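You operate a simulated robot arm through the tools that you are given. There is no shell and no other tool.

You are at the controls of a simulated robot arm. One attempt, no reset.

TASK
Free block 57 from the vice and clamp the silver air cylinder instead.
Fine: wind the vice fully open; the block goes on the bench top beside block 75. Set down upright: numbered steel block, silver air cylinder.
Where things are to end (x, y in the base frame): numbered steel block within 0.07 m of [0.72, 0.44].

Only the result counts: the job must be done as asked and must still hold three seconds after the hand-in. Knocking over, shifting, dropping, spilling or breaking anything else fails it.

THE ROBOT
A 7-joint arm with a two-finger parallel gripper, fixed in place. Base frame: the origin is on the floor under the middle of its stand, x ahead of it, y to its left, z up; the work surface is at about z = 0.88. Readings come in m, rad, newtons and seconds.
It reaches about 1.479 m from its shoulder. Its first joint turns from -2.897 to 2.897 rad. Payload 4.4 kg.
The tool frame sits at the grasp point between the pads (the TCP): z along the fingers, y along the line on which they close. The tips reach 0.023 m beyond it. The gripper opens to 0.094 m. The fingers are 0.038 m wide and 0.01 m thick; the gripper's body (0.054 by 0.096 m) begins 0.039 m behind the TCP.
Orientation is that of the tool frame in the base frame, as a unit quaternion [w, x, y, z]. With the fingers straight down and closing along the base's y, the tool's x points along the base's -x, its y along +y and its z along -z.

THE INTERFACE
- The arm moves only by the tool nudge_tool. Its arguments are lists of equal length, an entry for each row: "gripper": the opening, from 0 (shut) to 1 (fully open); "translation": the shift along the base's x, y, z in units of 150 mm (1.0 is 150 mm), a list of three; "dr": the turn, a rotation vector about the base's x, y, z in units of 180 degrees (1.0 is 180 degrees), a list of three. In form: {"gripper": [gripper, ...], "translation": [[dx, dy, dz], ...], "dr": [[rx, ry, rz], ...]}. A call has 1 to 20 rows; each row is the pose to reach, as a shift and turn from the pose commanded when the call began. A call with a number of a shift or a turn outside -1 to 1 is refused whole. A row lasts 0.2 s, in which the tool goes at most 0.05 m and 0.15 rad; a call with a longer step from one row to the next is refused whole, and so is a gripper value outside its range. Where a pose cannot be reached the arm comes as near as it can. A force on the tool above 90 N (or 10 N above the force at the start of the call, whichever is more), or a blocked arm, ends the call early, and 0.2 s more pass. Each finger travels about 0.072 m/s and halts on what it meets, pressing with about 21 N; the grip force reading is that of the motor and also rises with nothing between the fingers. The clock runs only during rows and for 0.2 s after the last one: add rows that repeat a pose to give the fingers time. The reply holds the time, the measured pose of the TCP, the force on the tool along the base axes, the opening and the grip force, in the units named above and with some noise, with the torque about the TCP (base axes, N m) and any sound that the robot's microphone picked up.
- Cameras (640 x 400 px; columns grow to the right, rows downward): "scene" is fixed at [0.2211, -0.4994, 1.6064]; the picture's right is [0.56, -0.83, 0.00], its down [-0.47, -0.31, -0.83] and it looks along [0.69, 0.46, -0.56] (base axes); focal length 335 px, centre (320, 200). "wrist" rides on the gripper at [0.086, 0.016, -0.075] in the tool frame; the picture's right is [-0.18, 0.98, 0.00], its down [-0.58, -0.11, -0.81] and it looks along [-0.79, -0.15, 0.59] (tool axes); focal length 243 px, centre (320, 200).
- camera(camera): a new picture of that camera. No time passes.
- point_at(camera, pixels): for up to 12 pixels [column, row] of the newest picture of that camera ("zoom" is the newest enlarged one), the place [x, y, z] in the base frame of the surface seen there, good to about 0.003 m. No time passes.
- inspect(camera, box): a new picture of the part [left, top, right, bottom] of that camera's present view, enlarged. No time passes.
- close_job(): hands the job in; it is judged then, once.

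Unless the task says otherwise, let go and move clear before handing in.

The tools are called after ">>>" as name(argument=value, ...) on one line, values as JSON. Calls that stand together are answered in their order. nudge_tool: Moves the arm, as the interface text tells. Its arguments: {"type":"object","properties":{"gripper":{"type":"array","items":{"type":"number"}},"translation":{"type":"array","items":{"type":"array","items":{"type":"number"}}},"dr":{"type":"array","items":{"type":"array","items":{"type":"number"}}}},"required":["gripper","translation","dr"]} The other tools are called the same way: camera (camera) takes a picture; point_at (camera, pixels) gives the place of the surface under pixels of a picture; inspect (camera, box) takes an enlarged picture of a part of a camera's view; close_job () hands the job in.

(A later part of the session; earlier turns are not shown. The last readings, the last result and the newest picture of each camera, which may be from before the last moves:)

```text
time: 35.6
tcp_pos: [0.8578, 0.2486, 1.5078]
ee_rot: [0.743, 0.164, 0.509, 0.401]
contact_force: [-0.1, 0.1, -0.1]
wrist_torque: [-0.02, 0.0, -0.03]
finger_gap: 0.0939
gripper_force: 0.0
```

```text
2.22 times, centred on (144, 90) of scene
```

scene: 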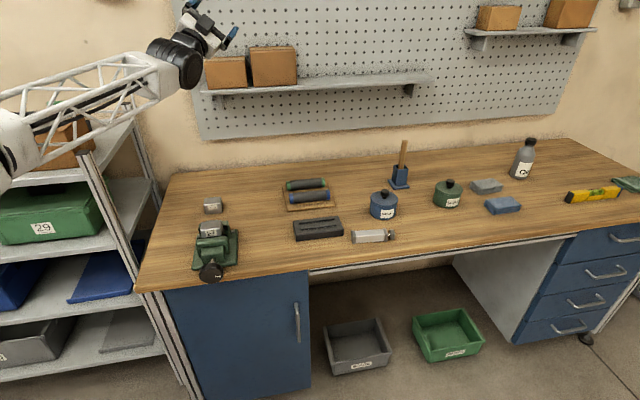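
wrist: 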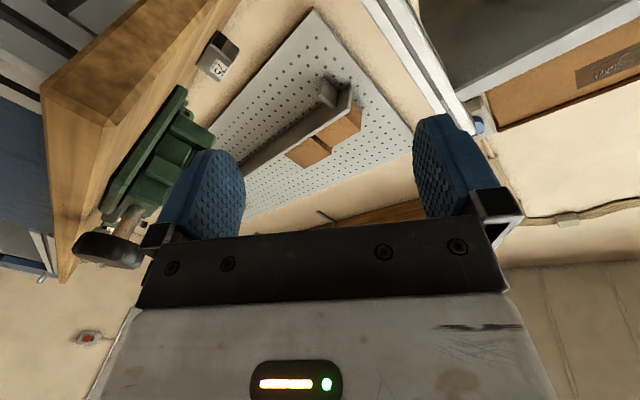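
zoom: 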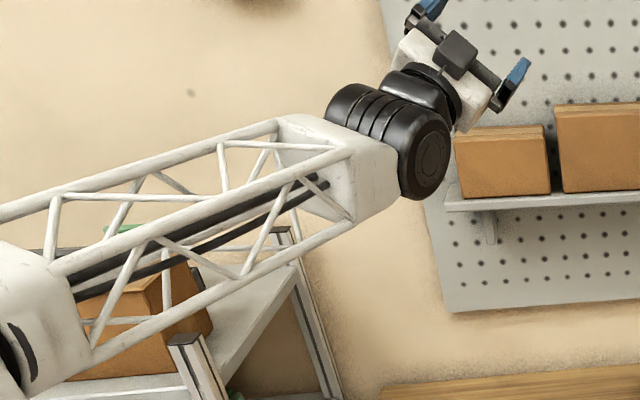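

The forearm is now near horizontal at azimuth 23°, and the hand is up and to its right. I'll continue the cone slowly to the forearm's right side.

>>> nudge_tool(gripper=[1, 1, 1, 1, 1, 1, 1, 1, 1, 1, 1, 1, 1, 1], translation=[[0.006, -0.056, -0.047], [0.012, -0.112, -0.095], [0.017, -0.167, -0.142], [0.023, -0.223, -0.19], [0.029, -0.279, -0.237], [0.035, -0.335, -0.285], [0.041, -0.391, -0.332], [0.047, -0.447, -0.38], [0.052, -0.502, -0.427], [0.058, -0.558, -0.475], [0.064, -0.614, -0.522], [0.07, -0.67, -0.57], [0.07, -0.67, -0.57], [0.07, -0.67, -0.57]], dr=[[0.0042, 0.0116, -0.0131], [0.0084, 0.0231, -0.0263], [0.0126, 0.0347, -0.0394], [0.0168, 0.0462, -0.0526], [0.021, 0.0578, -0.0657], [0.0252, 0.0693, -0.0789], [0.0295, 0.0809, -0.092], [0.0337, 0.0925, -0.1052], [0.0379, 0.104, -0.1183], [0.0421, 0.1156, -0.1315], [0.0463, 0.1271, -0.1446], [0.0505, 0.1387, -0.1578], [0.0505, 0.1387, -0.1578], [0.0505, 0.1387, -0.1578]])

>>> camera(camera="scene")

```text
time: 38.6
tcp_pos: [0.859, 0.1608, 1.3881]
ee_rot: [0.693, 0.383, 0.563, 0.239]
contact_force: [-0.6, 0.3, -0.1]
wrist_torque: [0.02, -0.01, 0.02]
finger_gap: 0.094
gripper_force: 0.1
out of reach, approached as far as the arm can: row 9, 10, 11, 12, 13, 14
```

```text
taken
```

scene: 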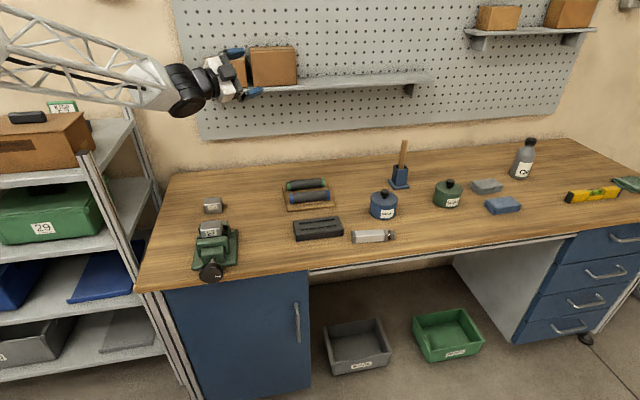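

The hand stopped a few degrees short again, with the elbow back up. I'll look closely at the wrist and forearm to work out which joint is limiting.

>>> inspect(camera="scene", box=[0, 0, 288, 180])

>>> point_at(camera="scene", pixels=[[20, 10], [60, 30], [110, 55], [140, 60], [155, 75], [150, 105], [20, 75], [80, 95], [185, 90], [195, 110], [215, 75], [235, 80]])

```text
2.22 times, centred on (144, 90) of scene
```

zoom: 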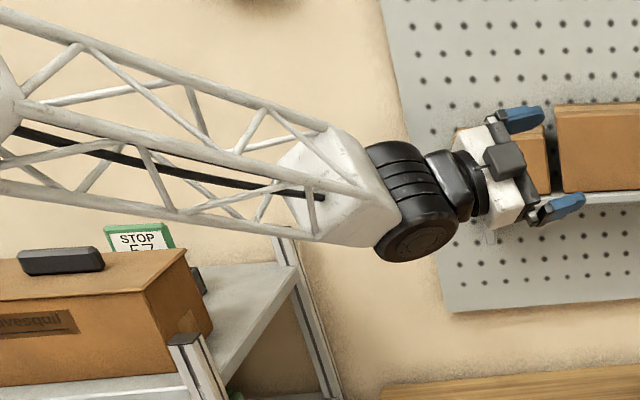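

```text
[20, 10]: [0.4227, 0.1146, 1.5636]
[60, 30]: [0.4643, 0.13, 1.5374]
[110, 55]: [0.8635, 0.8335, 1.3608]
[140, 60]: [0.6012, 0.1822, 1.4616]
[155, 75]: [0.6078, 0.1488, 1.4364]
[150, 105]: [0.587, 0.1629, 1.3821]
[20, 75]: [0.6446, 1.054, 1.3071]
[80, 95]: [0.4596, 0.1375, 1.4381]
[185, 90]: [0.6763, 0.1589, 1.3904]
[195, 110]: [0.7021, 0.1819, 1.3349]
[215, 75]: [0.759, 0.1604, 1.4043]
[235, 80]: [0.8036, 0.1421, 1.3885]
```

The evidence fits both wrist roll joints being wound counter-clockwise to their limits from my two roll tests. I'll align the hand with the forearm again and then roll clockwise to unwind both.

>>> nudge_tool(gripper=[1, 1, 1, 1, 1, 1, 1, 1, 1], translation=[[-0.007, 0.1, -0.04], [-0.015, 0.2, -0.08], [-0.022, 0.31, -0.12], [-0.03, 0.41, -0.16], [-0.037, 0.51, -0.2], [-0.045, 0.61, -0.25], [-0.052, 0.72, -0.29], [-0.06, 0.82, -0.33], [-0.06, 0.82, -0.33]], dr=[[0.0009, 0.0101, 0.025], [0.0017, 0.0202, 0.0499], [0.0026, 0.0303, 0.0749], [0.0034, 0.0404, 0.0999], [0.0043, 0.0504, 0.1248], [0.0051, 0.0605, 0.1498], [0.006, 0.0706, 0.1747], [0.0068, 0.0807, 0.1997], [0.0068, 0.0807, 0.1997]])

>>> inspect(camera="scene", box=[0, 0, 288, 180])

```text
time: 40.8
tcp_pos: [0.9012, 0.3008, 1.4175]
ee_rot: [0.516, 0.22, 0.723, 0.404]
contact_force: [-1.6, -0.3, 2.8]
wrist_torque: [-0.05, 0.16, -0.01]
finger_gap: 0.094
gripper_force: 0.1
out of reach, approached as far as the arm can: row 7, 8
stopped in row 9: the arm was blocked; the commanded pose is now the measured one
```

```text
2.22 times, centred on (144, 90) of scene
```

zoom: 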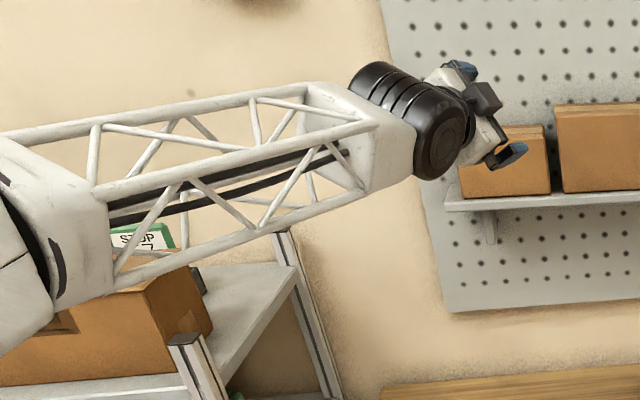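

The arm reported being blocked, so I need to check whether a link touched something. I'll take the full picture and measure the elbow and the box behind it.

>>> camera(camera="scene")

>>> point_at(camera="scene", pixels=[[10, 110], [30, 100], [20, 125], [5, 90], [10, 140], [75, 125], [90, 150], [110, 90], [160, 70], [190, 55], [200, 60], [60, 112]])

```text
taken
```

scene: 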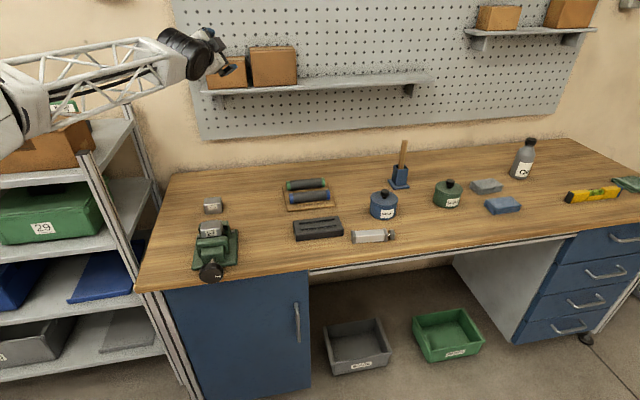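

```text
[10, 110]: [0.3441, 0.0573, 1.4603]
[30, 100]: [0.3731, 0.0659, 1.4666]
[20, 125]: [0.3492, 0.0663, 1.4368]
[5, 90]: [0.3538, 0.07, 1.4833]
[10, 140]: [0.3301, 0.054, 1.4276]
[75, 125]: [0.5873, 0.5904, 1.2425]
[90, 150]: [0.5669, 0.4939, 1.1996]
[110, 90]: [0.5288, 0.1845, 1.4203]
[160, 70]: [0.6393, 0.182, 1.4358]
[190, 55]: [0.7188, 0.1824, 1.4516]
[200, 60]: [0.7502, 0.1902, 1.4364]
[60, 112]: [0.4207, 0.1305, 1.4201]
```

The elbow at (0.35,0.07,1.45) is nowhere near the box, so the block was just a joint limit at the straight-wrist pose. The hand is aligned with the forearm; now I'll roll it clockwise 60° about its own axis as a test.

>>> nudge_tool(gripper=[1, 1, 1, 1, 1, 1, 1, 1, 1], translation=[[0, 0, 0], [0, 0, 0], [0, 0, 0], [0, 0, 0], [0, 0, 0], [0, 0, 0], [0, 0, 0], [0, 0, 0], [0, 0, 0]], dr=[[0.0385, 0.0149, -0.0059], [0.077, 0.0298, -0.0118], [0.1155, 0.0447, -0.0177], [0.154, 0.0596, -0.0236], [0.1925, 0.0745, -0.0295], [0.231, 0.0894, -0.0354], [0.2695, 0.1043, -0.0413], [0.308, 0.119, -0.0473], [0.308, 0.119, -0.0473]])

>>> inspect(camera="scene", box=[0, 0, 288, 180])

```text
time: 42.8
tcp_pos: [0.9039, 0.3007, 1.4088]
ee_rot: [0.242, 0.552, 0.519, 0.607]
contact_force: [0.2, -0.2, 0.1]
wrist_torque: [-0.01, 0.02, -0.02]
finger_gap: 0.0941
gripper_force: 0.0
```

```text
2.22 times, centred on (144, 90) of scene
```

zoom: 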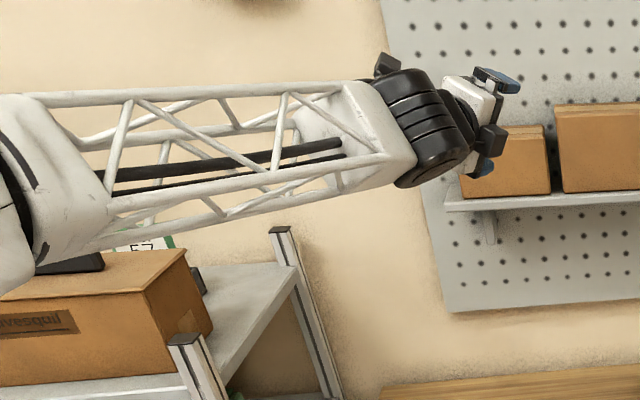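

That worked without limits, and both the forearm and the hand rolled. I'll continue unwinding clockwise by another 150°.

>>> nudge_tool(gripper=[1, 1, 1, 1, 1, 1, 1, 1, 1, 1, 1, 1, 1, 1, 1, 1, 1, 1, 1], translation=[[0, 0, 0], [0, 0, 0], [0, 0, 0], [0, 0, 0], [0, 0, 0], [0, 0, 0], [0, 0, 0], [0, 0, 0], [0, 0, 0], [0, 0, 0], [0, 0, 0], [0, 0, 0], [0, 0, 0], [0, 0, 0], [0, 0, 0], [0, 0, 0], [0, 0, 0], [0, 0, 0], [0, 0, 0]], dr=[[0.0427, 0.0167, -0.0068], [0.0853, 0.0335, -0.0136], [0.128, 0.0503, -0.0204], [0.1706, 0.067, -0.0272], [0.2132, 0.0838, -0.034], [0.2559, 0.1005, -0.0408], [0.2985, 0.1173, -0.0476], [0.3412, 0.134, -0.0544], [0.3838, 0.1508, -0.0612], [0.4264, 0.1675, -0.068], [0.4691, 0.1843, -0.0748], [0.5117, 0.201, -0.0816], [0.5544, 0.2178, -0.0884], [0.597, 0.2345, -0.0952], [0.6396, 0.2513, -0.102], [0.6823, 0.268, -0.1088], [0.7249, 0.2848, -0.1156], [0.7675, 0.3015, -0.1224], [0.7675, 0.3015, -0.1224]])

>>> inspect(camera="scene", box=[0, 0, 288, 180])

```text
time: 46.8
tcp_pos: [0.9035, 0.3034, 1.4083]
ee_rot: [-0.524, 0.642, -0.401, 0.391]
contact_force: [0.6, 0.2, -0.6]
wrist_torque: [-0.03, 0.02, 0.02]
finger_gap: 0.094
gripper_force: 0.1
```

```text
2.22 times, centred on (144, 90) of scene
```

zoom: 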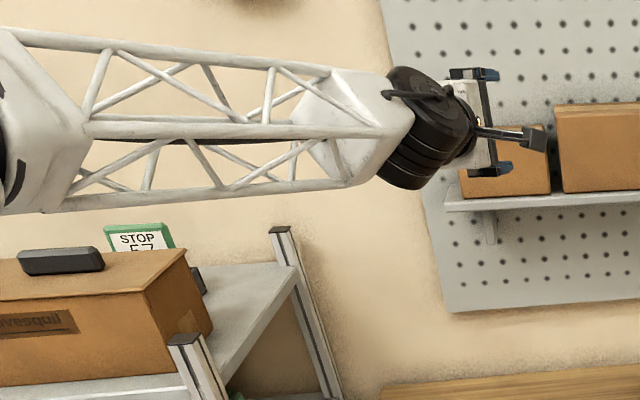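

Unwinding continues smoothly; the camera side (tool x) now points right, so about 95° more clockwise brings it straight down as at the start.

>>> nudge_tool(gripper=[1, 1, 1, 1, 1, 1, 1, 1, 1, 1, 1, 1, 1], translation=[[0, 0, 0], [0, 0, 0], [0, 0, 0], [0, 0, 0], [0, 0, 0], [0, 0, 0], [0, 0, 0], [0, 0, 0], [0, 0, 0], [0, 0, 0], [0, 0, 0], [0, 0, 0], [0, 0, 0]], dr=[[0.0406, 0.0158, -0.0064], [0.0812, 0.0316, -0.0128], [0.1218, 0.0474, -0.0193], [0.1623, 0.0632, -0.0257], [0.2029, 0.079, -0.0321], [0.2435, 0.0948, -0.0385], [0.2841, 0.1105, -0.0449], [0.3247, 0.1263, -0.0513], [0.3653, 0.1421, -0.0578], [0.4058, 0.1579, -0.0642], [0.4464, 0.1737, -0.0706], [0.487, 0.1895, -0.077], [0.487, 0.1895, -0.077]])

>>> inspect(camera="scene", box=[0, 0, 288, 180])

```text
time: 49.6
tcp_pos: [0.9042, 0.3011, 1.4083]
ee_rot: [0.643, -0.137, 0.744, 0.123]
contact_force: [0.1, -0.6, -0.7]
wrist_torque: [-0.02, -0.01, 0.01]
finger_gap: 0.0942
gripper_force: 0.0
```

```text
2.22 times, centred on (144, 90) of scene
```

zoom: 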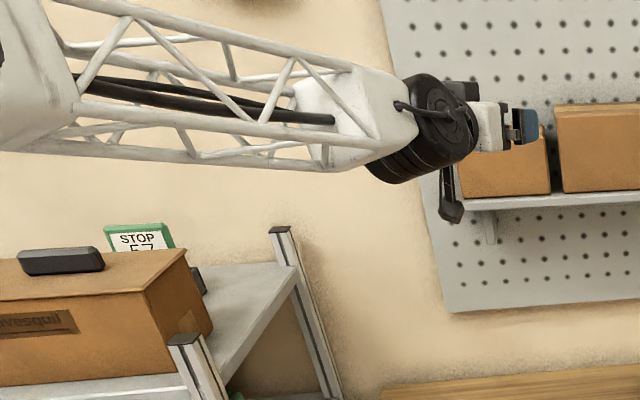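

The wrist's cable side again faces the camera as at the start, so the wrist is unwound. Now I'll pitch the hand down to vertical.

>>> nudge_tool(gripper=[1, 1, 1, 1, 1, 1, 1, 1, 1, 1, 1, 1, 1], translation=[[-0.02, -0.01, -0.1], [-0.04, -0.02, -0.21], [-0.08, -0.03, -0.32], [-0.13, -0.04, -0.43], [-0.2, -0.07, -0.54], [-0.29, -0.1, -0.64], [-0.4, -0.14, -0.73], [-0.53, -0.18, -0.81], [-0.67, -0.23, -0.87], [-0.82, -0.28, -0.91], [-0.96, -0.33, -0.92], [-0.96, -0.33, -0.92], [-0.96, -0.33, -0.92]], dr=[[-0.015, 0.0385, 0], [-0.0299, 0.0769, 0], [-0.0449, 0.1154, 0], [-0.0598, 0.1538, 0], [-0.0748, 0.1923, 0], [-0.0897, 0.2307, 0], [-0.1047, 0.2692, 0], [-0.1196, 0.3076, 0], [-0.1346, 0.3461, 0], [-0.1495, 0.3845, 0], [-0.1645, 0.423, 0], [-0.1645, 0.423, 0], [-0.1645, 0.423, 0]])

>>> camera(camera="scene")

```text
time: 52.4
tcp_pos: [0.7508, 0.2717, 1.2593]
ee_rot: [-0.006, -0.167, 0.977, 0.133]
contact_force: [-0.1, -0.1, 0.2]
wrist_torque: [0.01, -0.04, 0.02]
finger_gap: 0.0939
gripper_force: 0.1
out of reach, approached as far as the arm can: row 1, 2, 3, 4, 5, 6, 7, 8, 9, 10, 11, 12, 13
```

```text
taken
```

scene: 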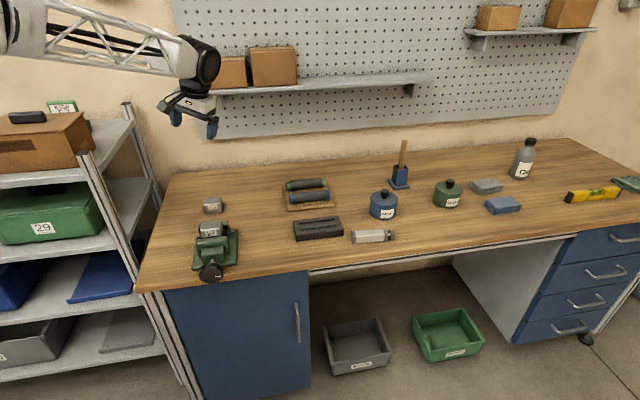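

The hand is vertical except for the same tilt, so I need to see which face of the wrist is showing. I'll zoom in.

>>> inspect(camera="scene", box=[0, 0, 256, 160])

```text
2.50 times, centred on (128, 80) of scene
```

zoom: 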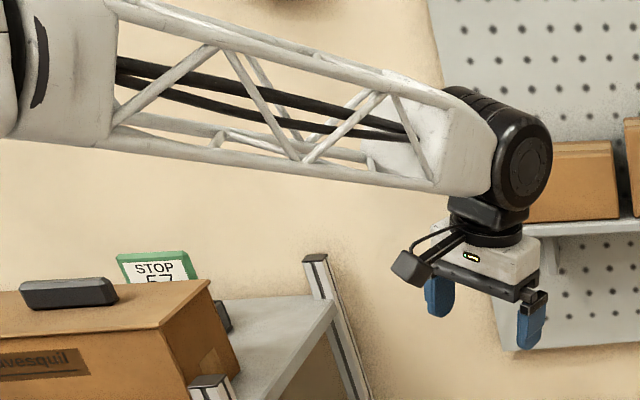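

The plain wrist disc faces the camera, so the pitch-down went to the flipped side again because the forearm roll was not unwound far enough. I'll pitch back up to alignment, then roll further this time.

>>> nudge_tool(gripper=[1, 1, 1, 1, 1, 1, 1, 1, 1], translation=[[0.12, 0.02, 0.04], [0.25, 0.04, 0.09], [0.37, 0.06, 0.16], [0.5, 0.09, 0.24], [0.62, 0.12, 0.33], [0.75, 0.14, 0.43], [0.87, 0.16, 0.54], [1.0, 0.18, 0.67], [1.0, 0.18, 0.67]], dr=[[0.0123, -0.0382, -0.0109], [0.0247, -0.0765, -0.0218], [0.037, -0.1147, -0.0327], [0.0494, -0.1529, -0.0436], [0.0617, -0.1912, -0.0545], [0.0741, -0.2294, -0.0655], [0.0864, -0.2676, -0.0764], [0.0988, -0.3059, -0.0873], [0.0988, -0.3059, -0.0873]])

>>> inspect(camera="scene", box=[0, 0, 288, 180])

>>> point_at(camera="scene", pixels=[[150, 40], [150, 60]])

```text
time: 54.4
tcp_pos: [0.9013, 0.2989, 1.3604]
ee_rot: [0.485, -0.078, 0.851, 0.185]
contact_force: [0.4, -1.1, -0.1]
wrist_torque: [0.01, -0.02, 0.0]
finger_gap: 0.0939
gripper_force: 0.0
```

```text
2.22 times, centred on (144, 90) of scene
```

zoom: 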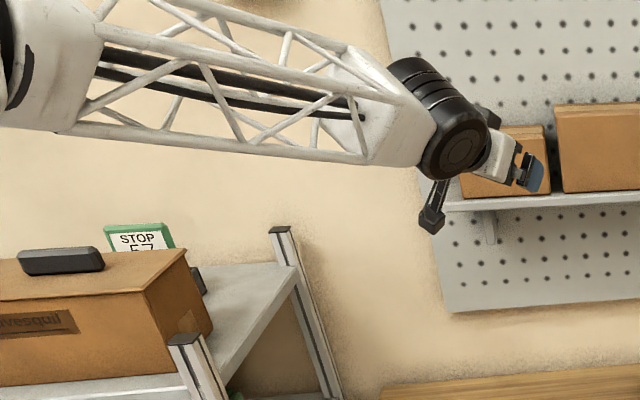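

```text
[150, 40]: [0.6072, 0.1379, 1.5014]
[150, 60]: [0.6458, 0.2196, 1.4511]
```

The hand is now about 15° below the forearm line with the plain disc facing the camera. I'll complete the alignment, then roll.

>>> nudge_tool(gripper=[1, 1, 1, 1, 1], translation=[[0, 0, 0.09], [0, 0, 0.18], [0, 0, 0.28], [0, 0, 0.37], [0, 0, 0.37]], dr=[[0.0088, -0.0253, -0.0061], [0.0177, -0.0507, -0.0123], [0.0265, -0.076, -0.0185], [0.0354, -0.1013, -0.0246], [0.0354, -0.1013, -0.0246]])

>>> nudge_tool(gripper=[1, 1, 1, 1, 1, 1, 1, 1, 1, 1, 1, 1, 1, 1, 1, 1, 1, 1, 1], translation=[[0, 0, 0], [0, 0, 0], [0, 0, 0], [0, 0, 0], [0, 0, 0], [0, 0, 0], [0, 0, 0], [0, 0, 0], [0, 0, 0], [0, 0, 0], [0, 0, 0], [0, 0, 0], [0, 0, 0], [0, 0, 0], [0, 0, 0], [0, 0, 0], [0, 0, 0], [0, 0, 0], [0, 0, 0]], dr=[[0.0427, 0.0166, -0.0067], [0.0853, 0.0332, -0.0134], [0.128, 0.0498, -0.0201], [0.1706, 0.0664, -0.0268], [0.2132, 0.083, -0.0335], [0.2559, 0.0996, -0.0402], [0.2985, 0.1162, -0.0469], [0.3412, 0.1328, -0.0536], [0.3838, 0.1494, -0.0603], [0.4264, 0.166, -0.067], [0.4691, 0.1826, -0.0737], [0.5117, 0.1992, -0.0804], [0.5544, 0.2158, -0.0871], [0.597, 0.2324, -0.0938], [0.6396, 0.249, -0.1005], [0.6823, 0.2656, -0.1072], [0.7249, 0.2822, -0.1139], [0.7675, 0.2988, -0.1206], [0.7675, 0.2988, -0.1206]])

>>> inspect(camera="scene", box=[0, 0, 288, 180])

```text
time: 55.6
tcp_pos: [0.9024, 0.2987, 1.415]
ee_rot: [0.624, -0.045, 0.755, 0.197]
contact_force: [-0.6, 0.5, -0.2]
wrist_torque: [-0.04, 0.01, -0.04]
finger_gap: 0.094
gripper_force: 0.2
```

```text
time: 59.6
tcp_pos: [0.8973, 0.3003, 1.3962]
ee_rot: [-0.01, 0.712, 0.257, 0.653]
contact_force: [-0.1, -0.3, 0.3]
wrist_torque: [0.01, -0.01, 0.02]
finger_gap: 0.0941
gripper_force: 0.0
out of reach, approached as far as the arm can: row 18, 19
```

```text
2.22 times, centred on (144, 90) of scene
```

zoom: 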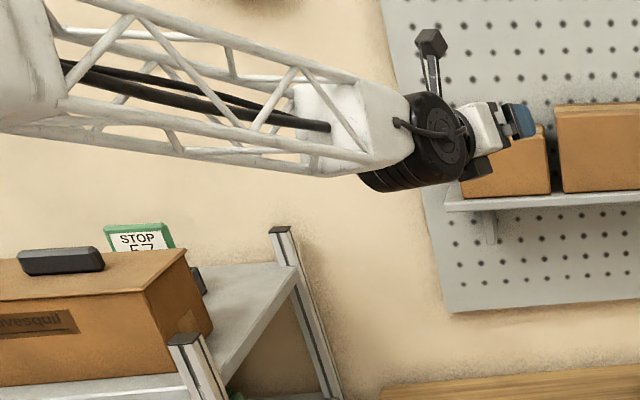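

After the roll the cable side faces right again, and the tool-roll joint seems to be at its clockwise limit (rows 18–19). I'll measure the disc face to find the wrist-pitch axis, so I can pitch down using only that joint.

>>> point_at(camera="zoom", pixels=[[430, 110], [445, 105], [420, 145], [460, 125], [462, 160], [430, 170], [447, 172], [415, 120], [470, 145], [360, 100], [100, 20], [370, 150]])

```text
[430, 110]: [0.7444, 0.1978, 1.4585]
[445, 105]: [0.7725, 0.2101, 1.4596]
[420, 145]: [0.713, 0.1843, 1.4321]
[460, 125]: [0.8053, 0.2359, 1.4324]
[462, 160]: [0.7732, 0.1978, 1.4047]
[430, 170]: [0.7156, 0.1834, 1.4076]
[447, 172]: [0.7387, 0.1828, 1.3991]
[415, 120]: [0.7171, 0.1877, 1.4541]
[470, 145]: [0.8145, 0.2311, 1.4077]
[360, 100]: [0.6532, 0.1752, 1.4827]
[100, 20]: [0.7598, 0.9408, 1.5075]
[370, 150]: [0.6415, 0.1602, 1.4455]
```

The disc normal is about (0.29,−0.95,0.13), i.e. almost exactly to the forearm's right, so pitching about that axis should use only the wrist-pitch joint. I'll pitch down 40° along that arc.

>>> nudge_tool(gripper=[1, 1, 1, 1, 1, 1, 1], translation=[[-0.024, -0.03, -0.158], [-0.064, -0.067, -0.31], [-0.122, -0.109, -0.456], [-0.196, -0.157, -0.594], [-0.283, -0.208, -0.719], [-0.386, -0.264, -0.833], [-0.386, -0.264, -0.833]], dr=[[-0.0109, 0.0351, -0.0049], [-0.0218, 0.0701, -0.0099], [-0.0327, 0.1052, -0.0148], [-0.0435, 0.1403, -0.0197], [-0.0544, 0.1753, -0.0247], [-0.0653, 0.2104, -0.0296], [-0.0653, 0.2104, -0.0296]])

>>> inspect(camera="scene", box=[0, 0, 288, 180])

```text
time: 61.2
tcp_pos: [0.8411, 0.2594, 1.2713]
ee_rot: [0.008, 0.893, 0.272, 0.358]
contact_force: [0.4, -0.1, 0.7]
wrist_torque: [0.0, -0.03, 0.01]
finger_gap: 0.0941
gripper_force: 0.1
```

```text
2.22 times, centred on (144, 90) of scene
```

zoom: 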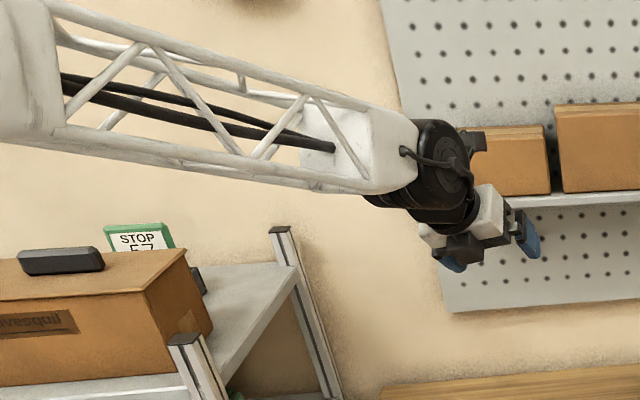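

That stayed in the right configuration with the cable side facing the camera and no limits. I'll finish the pitch to exactly vertical.

>>> nudge_tool(gripper=[1, 1, 1, 1, 1, 1, 1, 1], translation=[[-0.09, -0.025, -0.08], [-0.19, -0.055, -0.15], [-0.31, -0.09, -0.22], [-0.44, -0.125, -0.27], [-0.59, -0.165, -0.31], [-0.74, -0.21, -0.34], [-0.9, -0.253, -0.36], [-0.9, -0.253, -0.36]], dr=[[-0.009, 0.0321, 0], [-0.018, 0.0642, 0], [-0.027, 0.0963, 0], [-0.0361, 0.1283, 0], [-0.0451, 0.1604, 0], [-0.0541, 0.1925, 0], [-0.0631, 0.2246, 0], [-0.0631, 0.2246, 0]])

>>> camera(camera="scene")

```text
time: 63.0
tcp_pos: [0.7058, 0.2244, 1.2184]
ee_rot: [0.0, 0.956, 0.292, 0.0]
contact_force: [-0.6, -0.2, -0.5]
wrist_torque: [0.02, 0.0, 0.01]
finger_gap: 0.0942
gripper_force: 0.1
```

```text
taken
```

scene: 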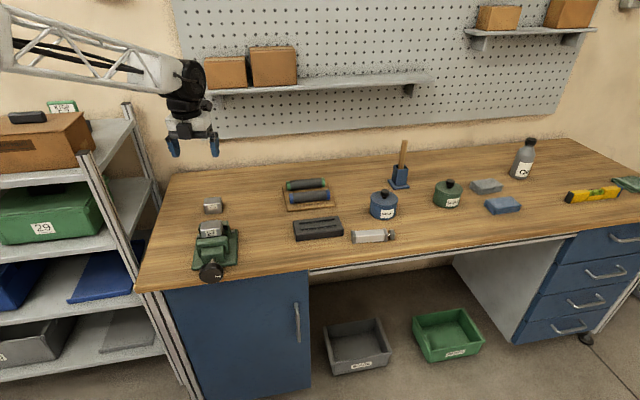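

The hand is exactly vertical with no limits and the camera side outward, which gives a long counter-clockwise stroke. I'll go back in front of the knob and yaw to 45°.

>>> nudge_tool(gripper=[1, 1, 1, 1, 1, 1, 1], translation=[[-0.17, -0.17, 0.06], [-0.34, -0.34, 0.12], [-0.51, -0.51, 0.18], [-0.68, -0.68, 0.24], [-0.85, -0.85, 0.3], [-1.0, -1.0, 0.33], [-1.0, -1.0, 0.33]], dr=[[0, 0, 0.01], [0, 0, 0.02], [0, 0, 0.03], [0, 0, 0.04], [0, 0, 0.05], [0, 0, 0.061], [0, 0, 0.061]])

```text
time: 64.6
tcp_pos: [0.551, 0.0716, 1.267]
ee_rot: [0.0, 0.924, 0.382, 0.0]
contact_force: [-0.3, 0.4, 0.7]
wrist_torque: [-0.04, 0.01, 0.01]
finger_gap: 0.094
gripper_force: 0.0
```

Orientation is exact. Now I'll pitch up 90° so the fingers point along the vice axis with the camera on top.

>>> nudge_tool(gripper=[1, 1, 1, 1, 1, 1, 1, 1, 1, 1, 1, 1, 1], translation=[[-0.015, -0.016, 0], [-0.03, -0.032, 0], [-0.045, -0.048, 0], [-0.06, -0.064, 0], [-0.075, -0.08, 0], [-0.09, -0.096, 0], [-0.105, -0.11, 0], [-0.12, -0.127, 0], [-0.135, -0.143, 0], [-0.15, -0.16, 0], [-0.165, -0.175, 0], [-0.18, -0.19, 0], [-0.18, -0.19, 0]], dr=[[0.0295, -0.0295, 0], [0.059, -0.059, 0], [0.0885, -0.0885, 0], [0.118, -0.118, 0], [0.1475, -0.1475, 0], [0.177, -0.177, 0], [0.2065, -0.2065, 0], [0.236, -0.236, 0], [0.2655, -0.2655, 0], [0.295, -0.295, 0], [0.3245, -0.3245, 0], [0.3536, -0.3536, 0], [0.3536, -0.3536, 0]])

>>> camera(camera="scene")

>>> camera(camera="wrist")

```text
time: 67.4
tcp_pos: [0.5276, 0.0424, 1.2669]
ee_rot: [-0.271, 0.653, 0.27, 0.653]
contact_force: [0.5, 0.9, -0.3]
wrist_torque: [-0.01, 0.01, -0.03]
finger_gap: 0.0939
gripper_force: 0.0
```

```text
taken
```

scene: 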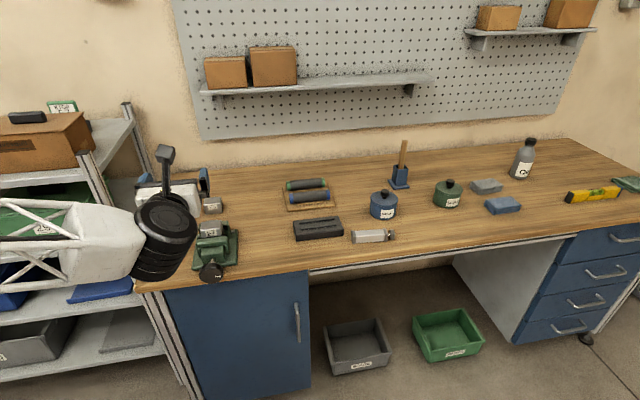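

```text
taken
```

wrist: 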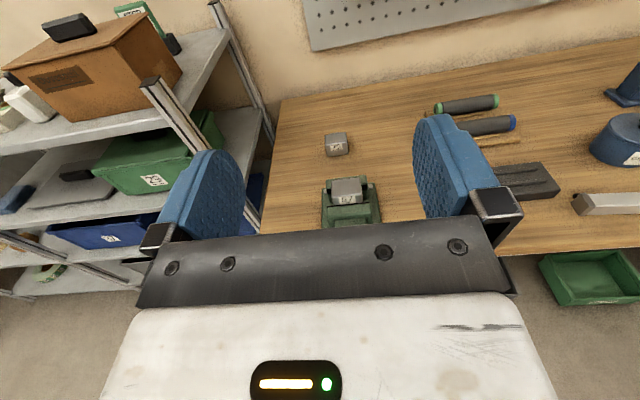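

All fine; the wrist camera on top now sees the vice ahead. I'll lower to the knob's height in front of the bench.

>>> nudge_tool(gripper=[1, 1, 1, 1, 1, 1], translation=[[-0.002, 0.002, -0.2], [-0.004, 0.004, -0.4], [-0.006, 0.006, -0.6], [-0.008, 0.008, -0.8], [-0.01, 0.01, -1.0], [-0.01, 0.01, -1.0]], dr=[[0, 0, 0], [0, 0, 0], [0, 0, 0], [0, 0, 0], [0, 0, 0], [0, 0, 0]])

>>> nudge_tool(gripper=[1, 1, 1, 1, 1, 1], translation=[[0, 0, -0.2], [0, 0, -0.4], [0, 0, -0.6], [0, 0, -0.8], [0, 0, -1.0], [0, 0, -1.0]], dr=[[0, 0, 0], [0, 0, 0], [0, 0, 0], [0, 0, 0], [0, 0, 0], [0, 0, 0]])

>>> camera(camera="wrist")

>>> camera(camera="scene")

```text
time: 68.8
tcp_pos: [0.5272, 0.0434, 1.1196]
ee_rot: [-0.27, 0.654, 0.269, 0.654]
contact_force: [-0.3, -0.6, -0.2]
wrist_torque: [-0.02, -0.03, -0.01]
finger_gap: 0.0937
gripper_force: 0.0
```

```text
time: 70.2
tcp_pos: [0.5257, 0.0458, 0.9675]
ee_rot: [-0.271, 0.653, 0.271, 0.653]
contact_force: [0.8, 0.7, -0.2]
wrist_torque: [-0.02, 0.0, 0.01]
finger_gap: 0.0942
gripper_force: 0.0
```

```text
taken
```

wrist: 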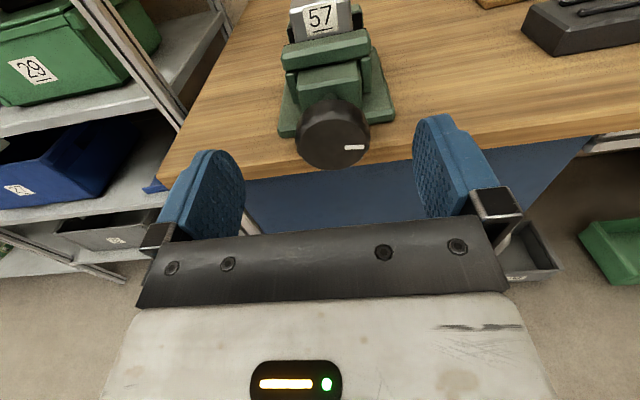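

```text
taken
```

scene: 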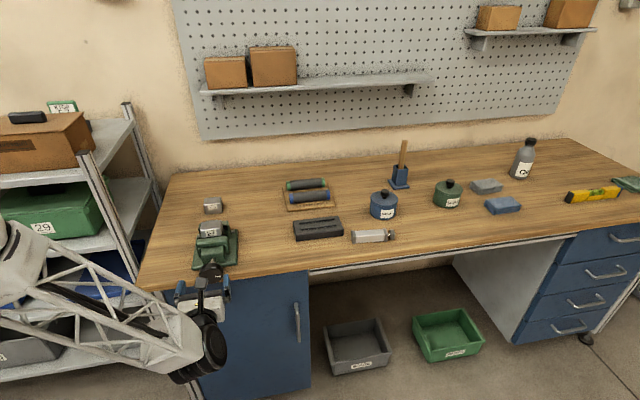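

The wrist view now shows the knob nicely between the fingers. I'll zoom in to refine its centre.

>>> inspect(camera="wrist", box=[270, 70, 400, 180])

```text
3.64 times, centred on (335, 125) of wrist
```

zoom: 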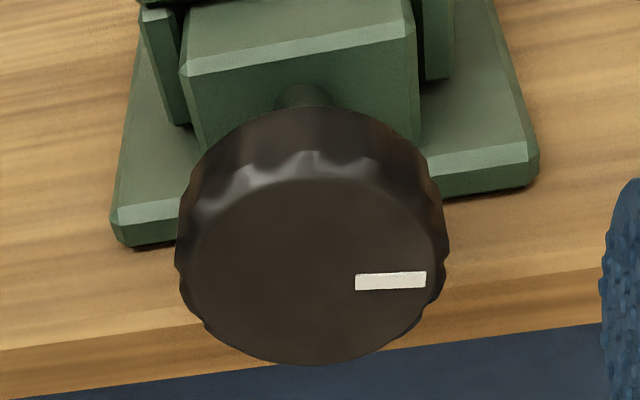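

>>> point_at(camera="zoom", pixels=[[315, 270], [195, 265], [432, 255], [320, 190], [315, 352], [390, 281], [310, 130], [315, 115], [186, 240], [440, 225], [300, 95], [230, 320]])

```text
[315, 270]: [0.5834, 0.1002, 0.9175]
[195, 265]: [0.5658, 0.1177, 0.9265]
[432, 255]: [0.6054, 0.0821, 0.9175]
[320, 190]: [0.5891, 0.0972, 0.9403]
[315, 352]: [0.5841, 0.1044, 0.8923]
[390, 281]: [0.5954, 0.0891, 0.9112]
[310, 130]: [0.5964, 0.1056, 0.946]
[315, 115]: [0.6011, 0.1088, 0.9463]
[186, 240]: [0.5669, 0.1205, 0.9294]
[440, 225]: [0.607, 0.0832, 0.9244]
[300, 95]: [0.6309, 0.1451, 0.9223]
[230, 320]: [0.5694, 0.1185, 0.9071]
```

The knob centre is at t≈0.342, z≈0.9165, with its face at s≈0.485. I'll lower 5 cm and then advance so the pads straddle the knob with the gripper open.

>>> nudge_tool(gripper=[1, 1, 1, 1, 1, 1, 1, 1], translation=[[0, 0, -0.17], [0, 0, -0.34], [0, 0, -0.34], [0.1, 0.1, -0.34], [0.2, 0.2, -0.34], [0.3, 0.3, -0.34], [0.408, 0.408, -0.34], [0.408, 0.408, -0.34]], dr=[[0, 0, 0], [0, 0, 0], [0, 0, 0], [0, 0, 0], [0, 0, 0], [0, 0, 0], [0, 0, 0], [0, 0, 0]])

>>> camera(camera="wrist")

>>> inspect(camera="scene", box=[170, 220, 260, 310])

```text
time: 72.0
tcp_pos: [0.5884, 0.1055, 0.918]
ee_rot: [-0.271, 0.654, 0.269, 0.653]
contact_force: [-1.1, -0.1, 0.1]
wrist_torque: [-0.04, -0.01, 0.01]
finger_gap: 0.0941
gripper_force: 0.0
```

```text
taken
```

wrist: 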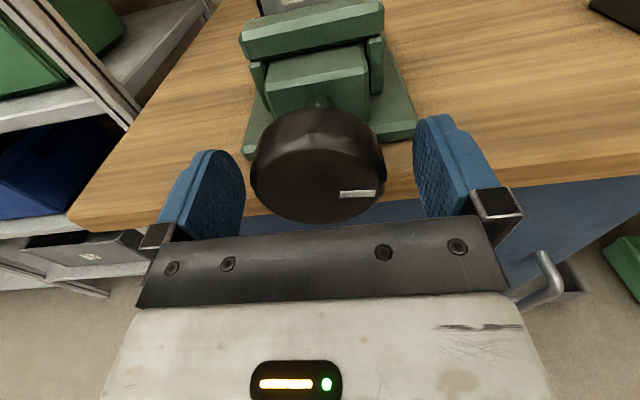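

```text
4.44 times, centred on (215, 265) of scene
```

zoom: 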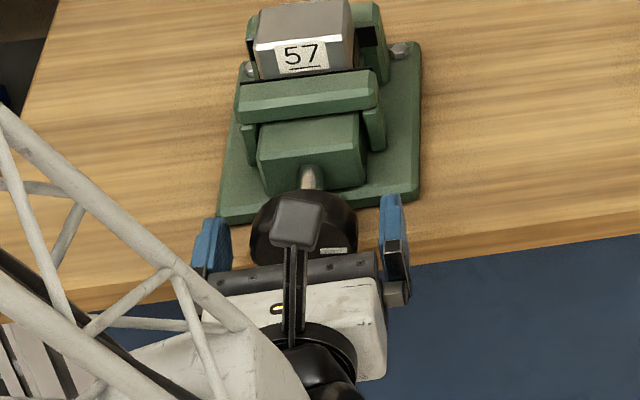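

The knob sits between the fingers at (0.588,0.106,0.918). I'll close the gripper on it.

>>> nudge_tool(gripper=[0.5, 0.3, 0.3, 0.3], translation=[[0, 0, 0], [0, 0, 0], [0, 0, 0], [0, 0, 0]], dr=[[0, 0, 0], [0, 0, 0], [0, 0, 0], [0, 0, 0]])

>>> camera(camera="wrist")

```text
time: 73.0
tcp_pos: [0.5875, 0.1057, 0.9173]
ee_rot: [-0.272, 0.653, 0.271, 0.652]
contact_force: [-14.7, 34.6, 3.9]
wrist_torque: [0.29, -0.26, -0.09]
finger_gap: 0.0636
gripper_force: 44.7
```

```text
taken
```

wrist: 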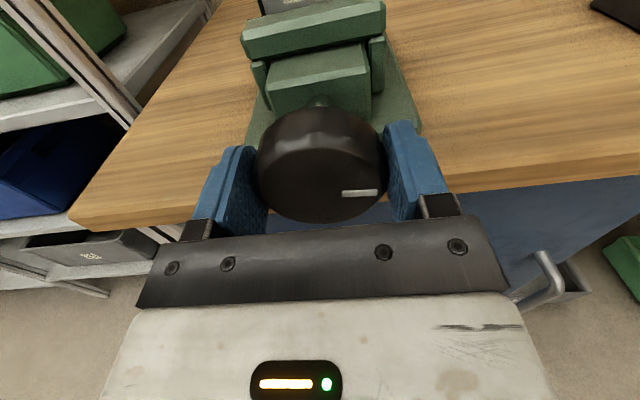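

The grip is on (opening 0.0636 m), with about 35 N sideways, so I'm a little off-centre to the right. I'll shift 2 mm left and read the force.

>>> nudge_tool(gripper=[0.3, 0.3], translation=[[-0.0094, 0.0094, 0], [-0.0094, 0.0094, 0]], dr=[[0, 0, 0], [0, 0, 0]])

```text
time: 73.6
tcp_pos: [0.588, 0.107, 0.9172]
ee_rot: [-0.27, 0.654, 0.27, 0.653]
contact_force: [19.9, -7.7, -2.8]
wrist_torque: [-0.93, 0.89, 0.57]
finger_gap: 0.0634
gripper_force: 45.0
```

The stiffness is about 27 N/mm, so 0.7 mm back should centre it. I'll do that and begin a small counter-clockwise turn of about 27° to see how the knob responds.

>>> nudge_tool(gripper=[0.3, 0.3, 0.3, 0.3, 0.3, 0.3], translation=[[0.0033, -0.0033, 0], [0.0033, -0.0033, 0], [0.0033, -0.0033, 0], [0.0033, -0.0033, 0], [0.0033, -0.0033, 0], [0.0033, -0.0033, 0]], dr=[[0, 0, 0], [-0.0265, -0.0265, 0], [-0.053, -0.053, 0], [-0.0795, -0.0795, 0], [-0.106, -0.106, 0], [-0.106, -0.106, 0]])

>>> camera(camera="wrist")

>>> inspect(camera="scene", box=[170, 210, 270, 300])

```text
time: 75.0
tcp_pos: [0.5853, 0.1067, 0.9166]
ee_rot: [-0.11, 0.573, 0.414, 0.699]
contact_force: [25.4, -0.8, 2.8]
wrist_torque: [-0.42, 0.34, -0.05]
finger_gap: 0.0635
gripper_force: 45.5
```

```text
taken
```

wrist: 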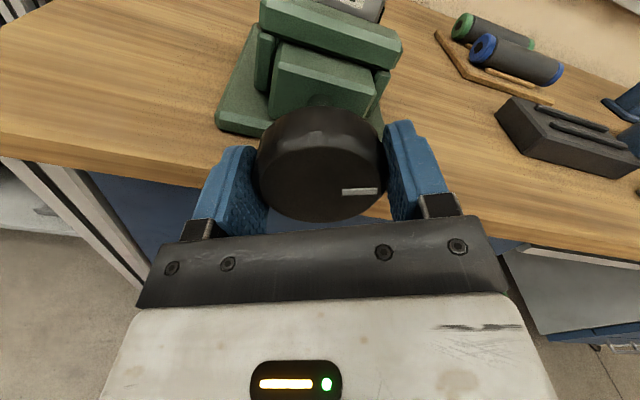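

```text
4.44 times, centred on (220, 255) of scene
```

zoom: 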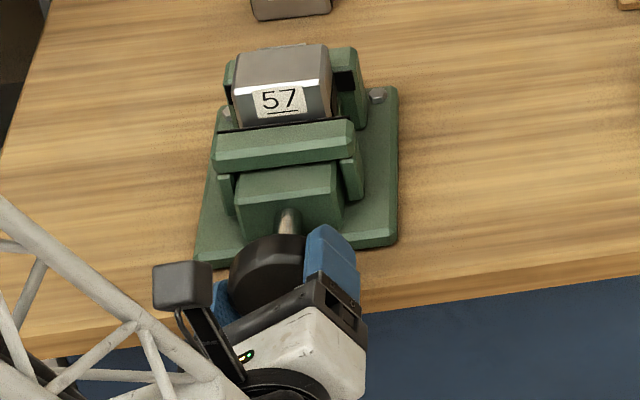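

The knob turned together with the hand (mark unchanged relative to the fingers). I'll continue counter-clockwise by about 118° and check whether the jaw is opening.

>>> nudge_tool(gripper=[0.3, 0.3, 0.3, 0.3, 0.3, 0.3, 0.3, 0.3, 0.3, 0.3, 0.3, 0.3, 0.3, 0.3, 0.3], translation=[[0, 0, 0], [0, 0, 0], [0, 0, 0], [0, 0, 0], [0, 0, 0], [0, 0, 0], [0, 0, 0], [0, 0, 0], [0, 0, 0], [0, 0, 0], [0, 0, 0], [0, 0, 0], [0, 0, 0], [0, 0, 0], [0, 0, 0]], dr=[[-0.033, -0.033, 0], [-0.066, -0.066, 0], [-0.099, -0.099, 0], [-0.132, -0.132, 0], [-0.165, -0.165, 0], [-0.198, -0.198, 0], [-0.231, -0.231, 0], [-0.264, -0.264, 0], [-0.297, -0.297, 0], [-0.33, -0.33, 0], [-0.363, -0.363, 0], [-0.396, -0.396, 0], [-0.429, -0.429, 0], [-0.462, -0.462, 0], [-0.462, -0.462, 0]])

>>> camera(camera="wrist")

>>> inspect(camera="scene", box=[170, 210, 270, 300])

```text
time: 78.2
tcp_pos: [0.5869, 0.1062, 0.9163]
ee_rot: [0.539, -0.059, 0.705, 0.457]
contact_force: [36.5, -28.1, -72.4]
wrist_torque: [0.91, 1.31, -0.1]
finger_gap: 0.0635
gripper_force: 40.4
```

```text
taken
```

wrist: 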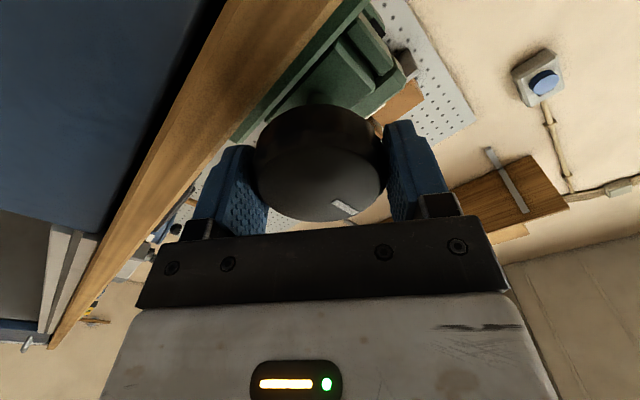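

```text
4.44 times, centred on (220, 255) of scene
```

zoom: 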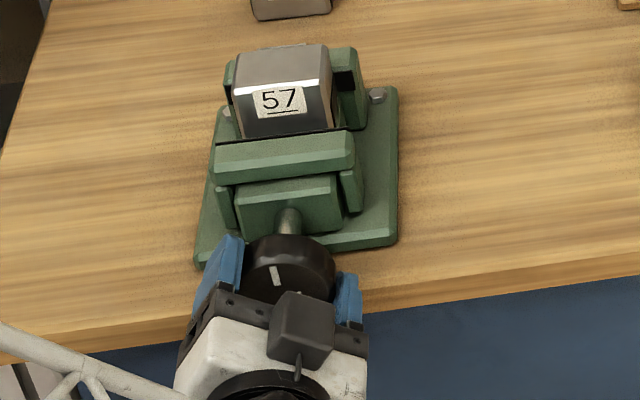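

The jaw is opening: in the zoom a gap has appeared between block 57 and the front jaw, while the knob stays in place. The side force is high (off-centre while rotated), so I'll release, and measure the jaw while the hand opens.

>>> nudge_tool(gripper=[0.6, 1, 1, 1], translation=[[0, 0, 0], [0, 0, 0], [0, 0, 0], [0, 0, 0]], dr=[[0, 0, 0], [0, 0, 0], [0, 0, 0], [0, 0, 0]])

>>> inspect(camera="scene", box=[185, 210, 255, 280])

```text
time: 79.2
tcp_pos: [0.5867, 0.1078, 0.9169]
ee_rot: [0.54, -0.059, 0.704, 0.457]
contact_force: [0.8, 0.6, 0.9]
wrist_torque: [0.0, 0.02, -0.01]
finger_gap: 0.0941
gripper_force: 0.0
```

```text
5.71 times, centred on (220, 245) of scene
```

zoom: 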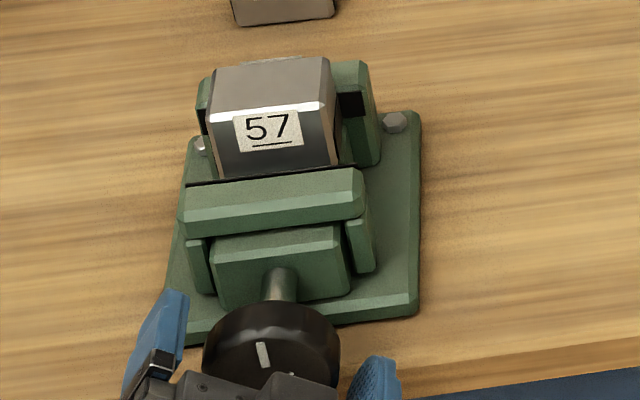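

>>> point_at(camera="zoom", pixels=[[190, 200], [355, 185], [270, 200], [190, 215], [360, 195], [270, 185], [225, 175], [335, 165], [262, 355], [270, 60], [222, 95], [330, 85]])

```text
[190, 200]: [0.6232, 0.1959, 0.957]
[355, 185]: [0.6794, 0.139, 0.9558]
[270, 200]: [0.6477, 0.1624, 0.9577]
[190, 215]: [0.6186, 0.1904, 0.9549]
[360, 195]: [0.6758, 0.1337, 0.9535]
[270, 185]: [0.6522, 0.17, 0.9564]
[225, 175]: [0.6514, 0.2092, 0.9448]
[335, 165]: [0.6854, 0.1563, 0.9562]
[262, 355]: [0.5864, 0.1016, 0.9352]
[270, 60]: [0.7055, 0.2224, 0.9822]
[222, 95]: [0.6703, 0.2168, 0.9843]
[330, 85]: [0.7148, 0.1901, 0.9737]
```

The jaw front moved from s≈0.587 to 0.572 (about 15 mm) for roughly 100° of knob rotation, so the lead is coarse. I'll roll the open hand back to closing vertically and grip there to measure the vertical centring.

>>> nudge_tool(gripper=[1, 1, 1, 1, 1, 1, 1, 1, 0.5, 0.3, 0.3, 0.3], translation=[[0, 0, 0], [0, 0, 0], [0, 0, 0], [0, 0, 0], [0, 0, 0], [0, 0, 0], [0, 0, 0], [0, 0, 0], [0, 0, 0], [0, 0, 0], [0, 0, 0], [0, 0, 0]], dr=[[0.0306, 0.0306, 0], [0.0613, 0.0613, 0], [0.0919, 0.0919, 0], [0.1226, 0.1226, 0], [0.1532, 0.1532, 0], [0.1839, 0.1839, 0], [0.2145, 0.2145, 0], [0.2145, 0.2145, 0], [0.2145, 0.2145, 0], [0.2145, 0.2145, 0], [0.2145, 0.2145, 0], [0.2145, 0.2145, 0]])

```text
time: 81.8
tcp_pos: [0.5858, 0.1075, 0.9156]
ee_rot: [0.269, 0.272, 0.653, 0.654]
contact_force: [10.9, 5.6, -37.4]
wrist_torque: [0.33, -0.25, -0.23]
finger_gap: 0.0624
gripper_force: 44.9
```

The vertical force of −37 N means I'm about 1.4 mm too high. I'll open, lower by that, roll back another 90° and grip with horizontal closing.

>>> nudge_tool(gripper=[0.7, 1, 1, 1, 1, 1, 1, 1, 1, 1, 1, 1, 1, 1, 1, 0.5, 0.3, 0.3, 0.3], translation=[[0, 0, 0], [0, 0, 0], [0, 0, -0.0093], [0, 0, -0.0093], [0, 0, -0.0093], [0, 0, -0.0093], [0, 0, -0.0093], [0, 0, -0.0093], [0, 0, -0.0093], [0, 0, -0.0093], [0, 0, -0.0093], [0, 0, -0.0093], [0, 0, -0.0093], [0, 0, -0.0093], [0, 0, -0.0093], [0, 0, -0.0093], [0, 0, -0.0093], [0, 0, -0.0093], [0, 0, -0.0093]], dr=[[0, 0, 0], [0, 0, 0], [0.0295, 0.0295, 0], [0.0589, 0.0589, 0], [0.0884, 0.0884, 0], [0.1179, 0.1179, 0], [0.1473, 0.1473, 0], [0.1768, 0.1768, 0], [0.2063, 0.2063, 0], [0.2357, 0.2357, 0], [0.2652, 0.2652, 0], [0.2947, 0.2947, 0], [0.3241, 0.3241, 0], [0.3536, 0.3536, 0], [0.3536, 0.3536, 0], [0.3536, 0.3536, 0], [0.3536, 0.3536, 0], [0.3536, 0.3536, 0], [0.3536, 0.3536, 0]])

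>>> camera(camera="wrist")

```text
time: 85.8
tcp_pos: [0.5863, 0.1064, 0.9151]
ee_rot: [-0.271, 0.654, 0.27, 0.653]
contact_force: [35.6, -38.8, -16.2]
wrist_torque: [-0.14, 0.63, -0.27]
finger_gap: 0.064
gripper_force: 45.1
```

```text
taken
```

wrist: 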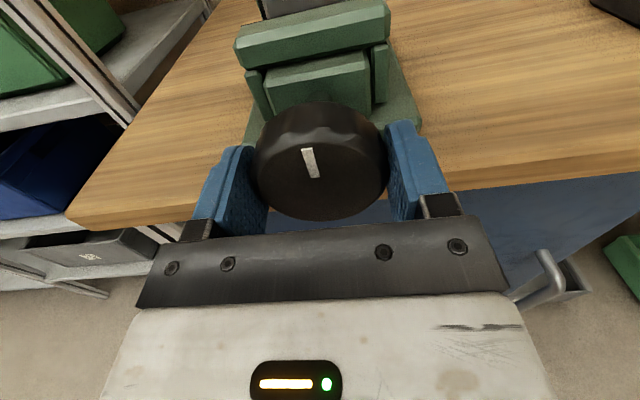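

The knob mark is now at 12 o'clock and the vice is open by ~15 mm. I'll re-centre 1.9 mm to the right and make another counter-clockwise stroke of about 150°.

>>> nudge_tool(gripper=[0.3, 0.3], translation=[[0.0092, -0.0092, -0.002], [0.0092, -0.0092, -0.002]], dr=[[0, 0, 0], [0, 0, 0]])

>>> nudge_tool(gripper=[0.3, 0.3, 0.3, 0.3, 0.3, 0.3, 0.3, 0.3, 0.3, 0.3], translation=[[0, 0, 0], [0, 0, 0], [0, 0, 0], [0, 0, 0], [0, 0, 0], [0, 0, 0], [0, 0, 0], [0, 0, 0], [0, 0, 0], [0, 0, 0]], dr=[[-0.033, -0.033, 0], [-0.066, -0.066, 0], [-0.099, -0.099, 0], [-0.132, -0.132, 0], [-0.165, -0.165, 0], [-0.198, -0.198, 0], [-0.231, -0.231, 0], [-0.264, -0.264, 0], [-0.297, -0.297, 0], [-0.297, -0.297, 0]])

>>> camera(camera="wrist")

>>> inspect(camera="scene", box=[185, 210, 255, 280])

```text
time: 86.4
tcp_pos: [0.5856, 0.1071, 0.9146]
ee_rot: [-0.273, 0.653, 0.27, 0.653]
contact_force: [-5.1, -10.0, 10.3]
wrist_torque: [0.38, 0.08, -0.92]
finger_gap: 0.0639
gripper_force: 44.8
```

```text
time: 88.6
tcp_pos: [0.5872, 0.1061, 0.9158]
ee_rot: [0.186, 0.351, 0.613, 0.682]
contact_force: [2.7, -4.0, 3.9]
wrist_torque: [0.55, 1.08, 0.55]
finger_gap: 0.0636
gripper_force: 45.4
```

```text
taken
```

wrist: 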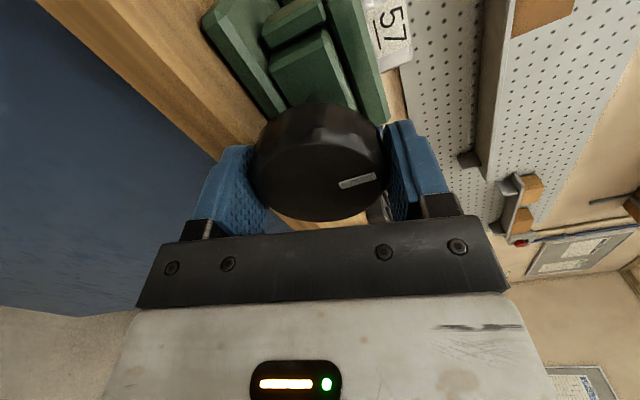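

```text
5.71 times, centred on (220, 245) of scene
```

zoom: 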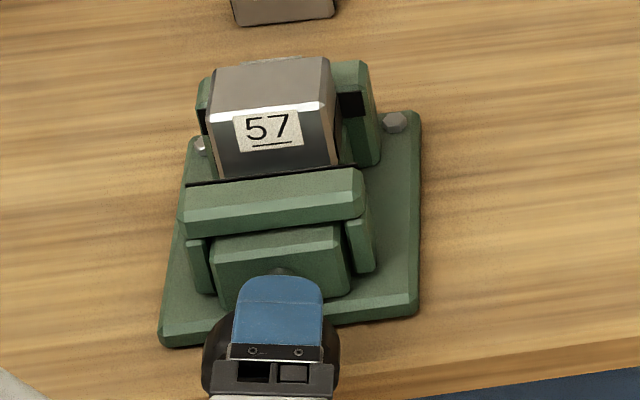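

Comparing the mark: the hand turned 75° but the knob mark stayed at 12 o'clock and the jaw (front edge at zoom (270,215)) didn't move, so the screw is at its open stop. I'll release, back straight off the knob and look.

>>> nudge_tool(gripper=[0.6, 1, 1, 1, 1, 1, 1, 1, 1], translation=[[0, 0, 0], [0, 0, 0], [0, 0, 0], [-0.1, -0.1, 0], [-0.2, -0.2, 0], [-0.3, -0.3, 0], [-0.42, -0.42, 0], [-0.54, -0.54, 0], [-0.54, -0.54, 0]], dr=[[0, 0, 0], [0, 0, 0], [0, 0, 0], [0, 0, 0], [0, 0, 0], [0, 0, 0], [0, 0, 0], [0, 0, 0], [0, 0, 0]])

>>> inspect(camera="scene", box=[185, 210, 255, 280])

```text
time: 90.6
tcp_pos: [0.5071, 0.0251, 0.9158]
ee_rot: [0.185, 0.351, 0.614, 0.683]
contact_force: [-0.4, 0.2, -0.3]
wrist_torque: [0.0, 0.0, 0.03]
finger_gap: 0.094
gripper_force: 0.0
```

```text
5.71 times, centred on (220, 245) of scene
```

zoom: 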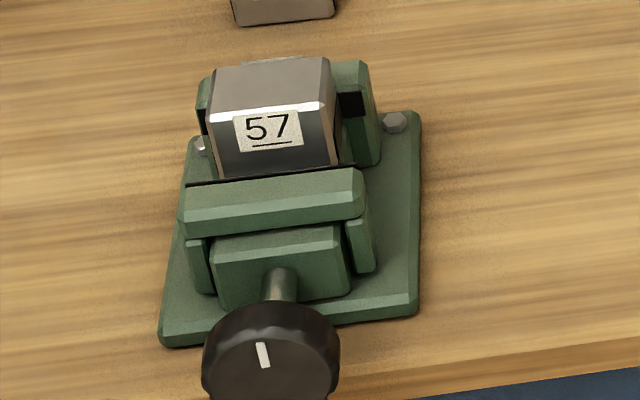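

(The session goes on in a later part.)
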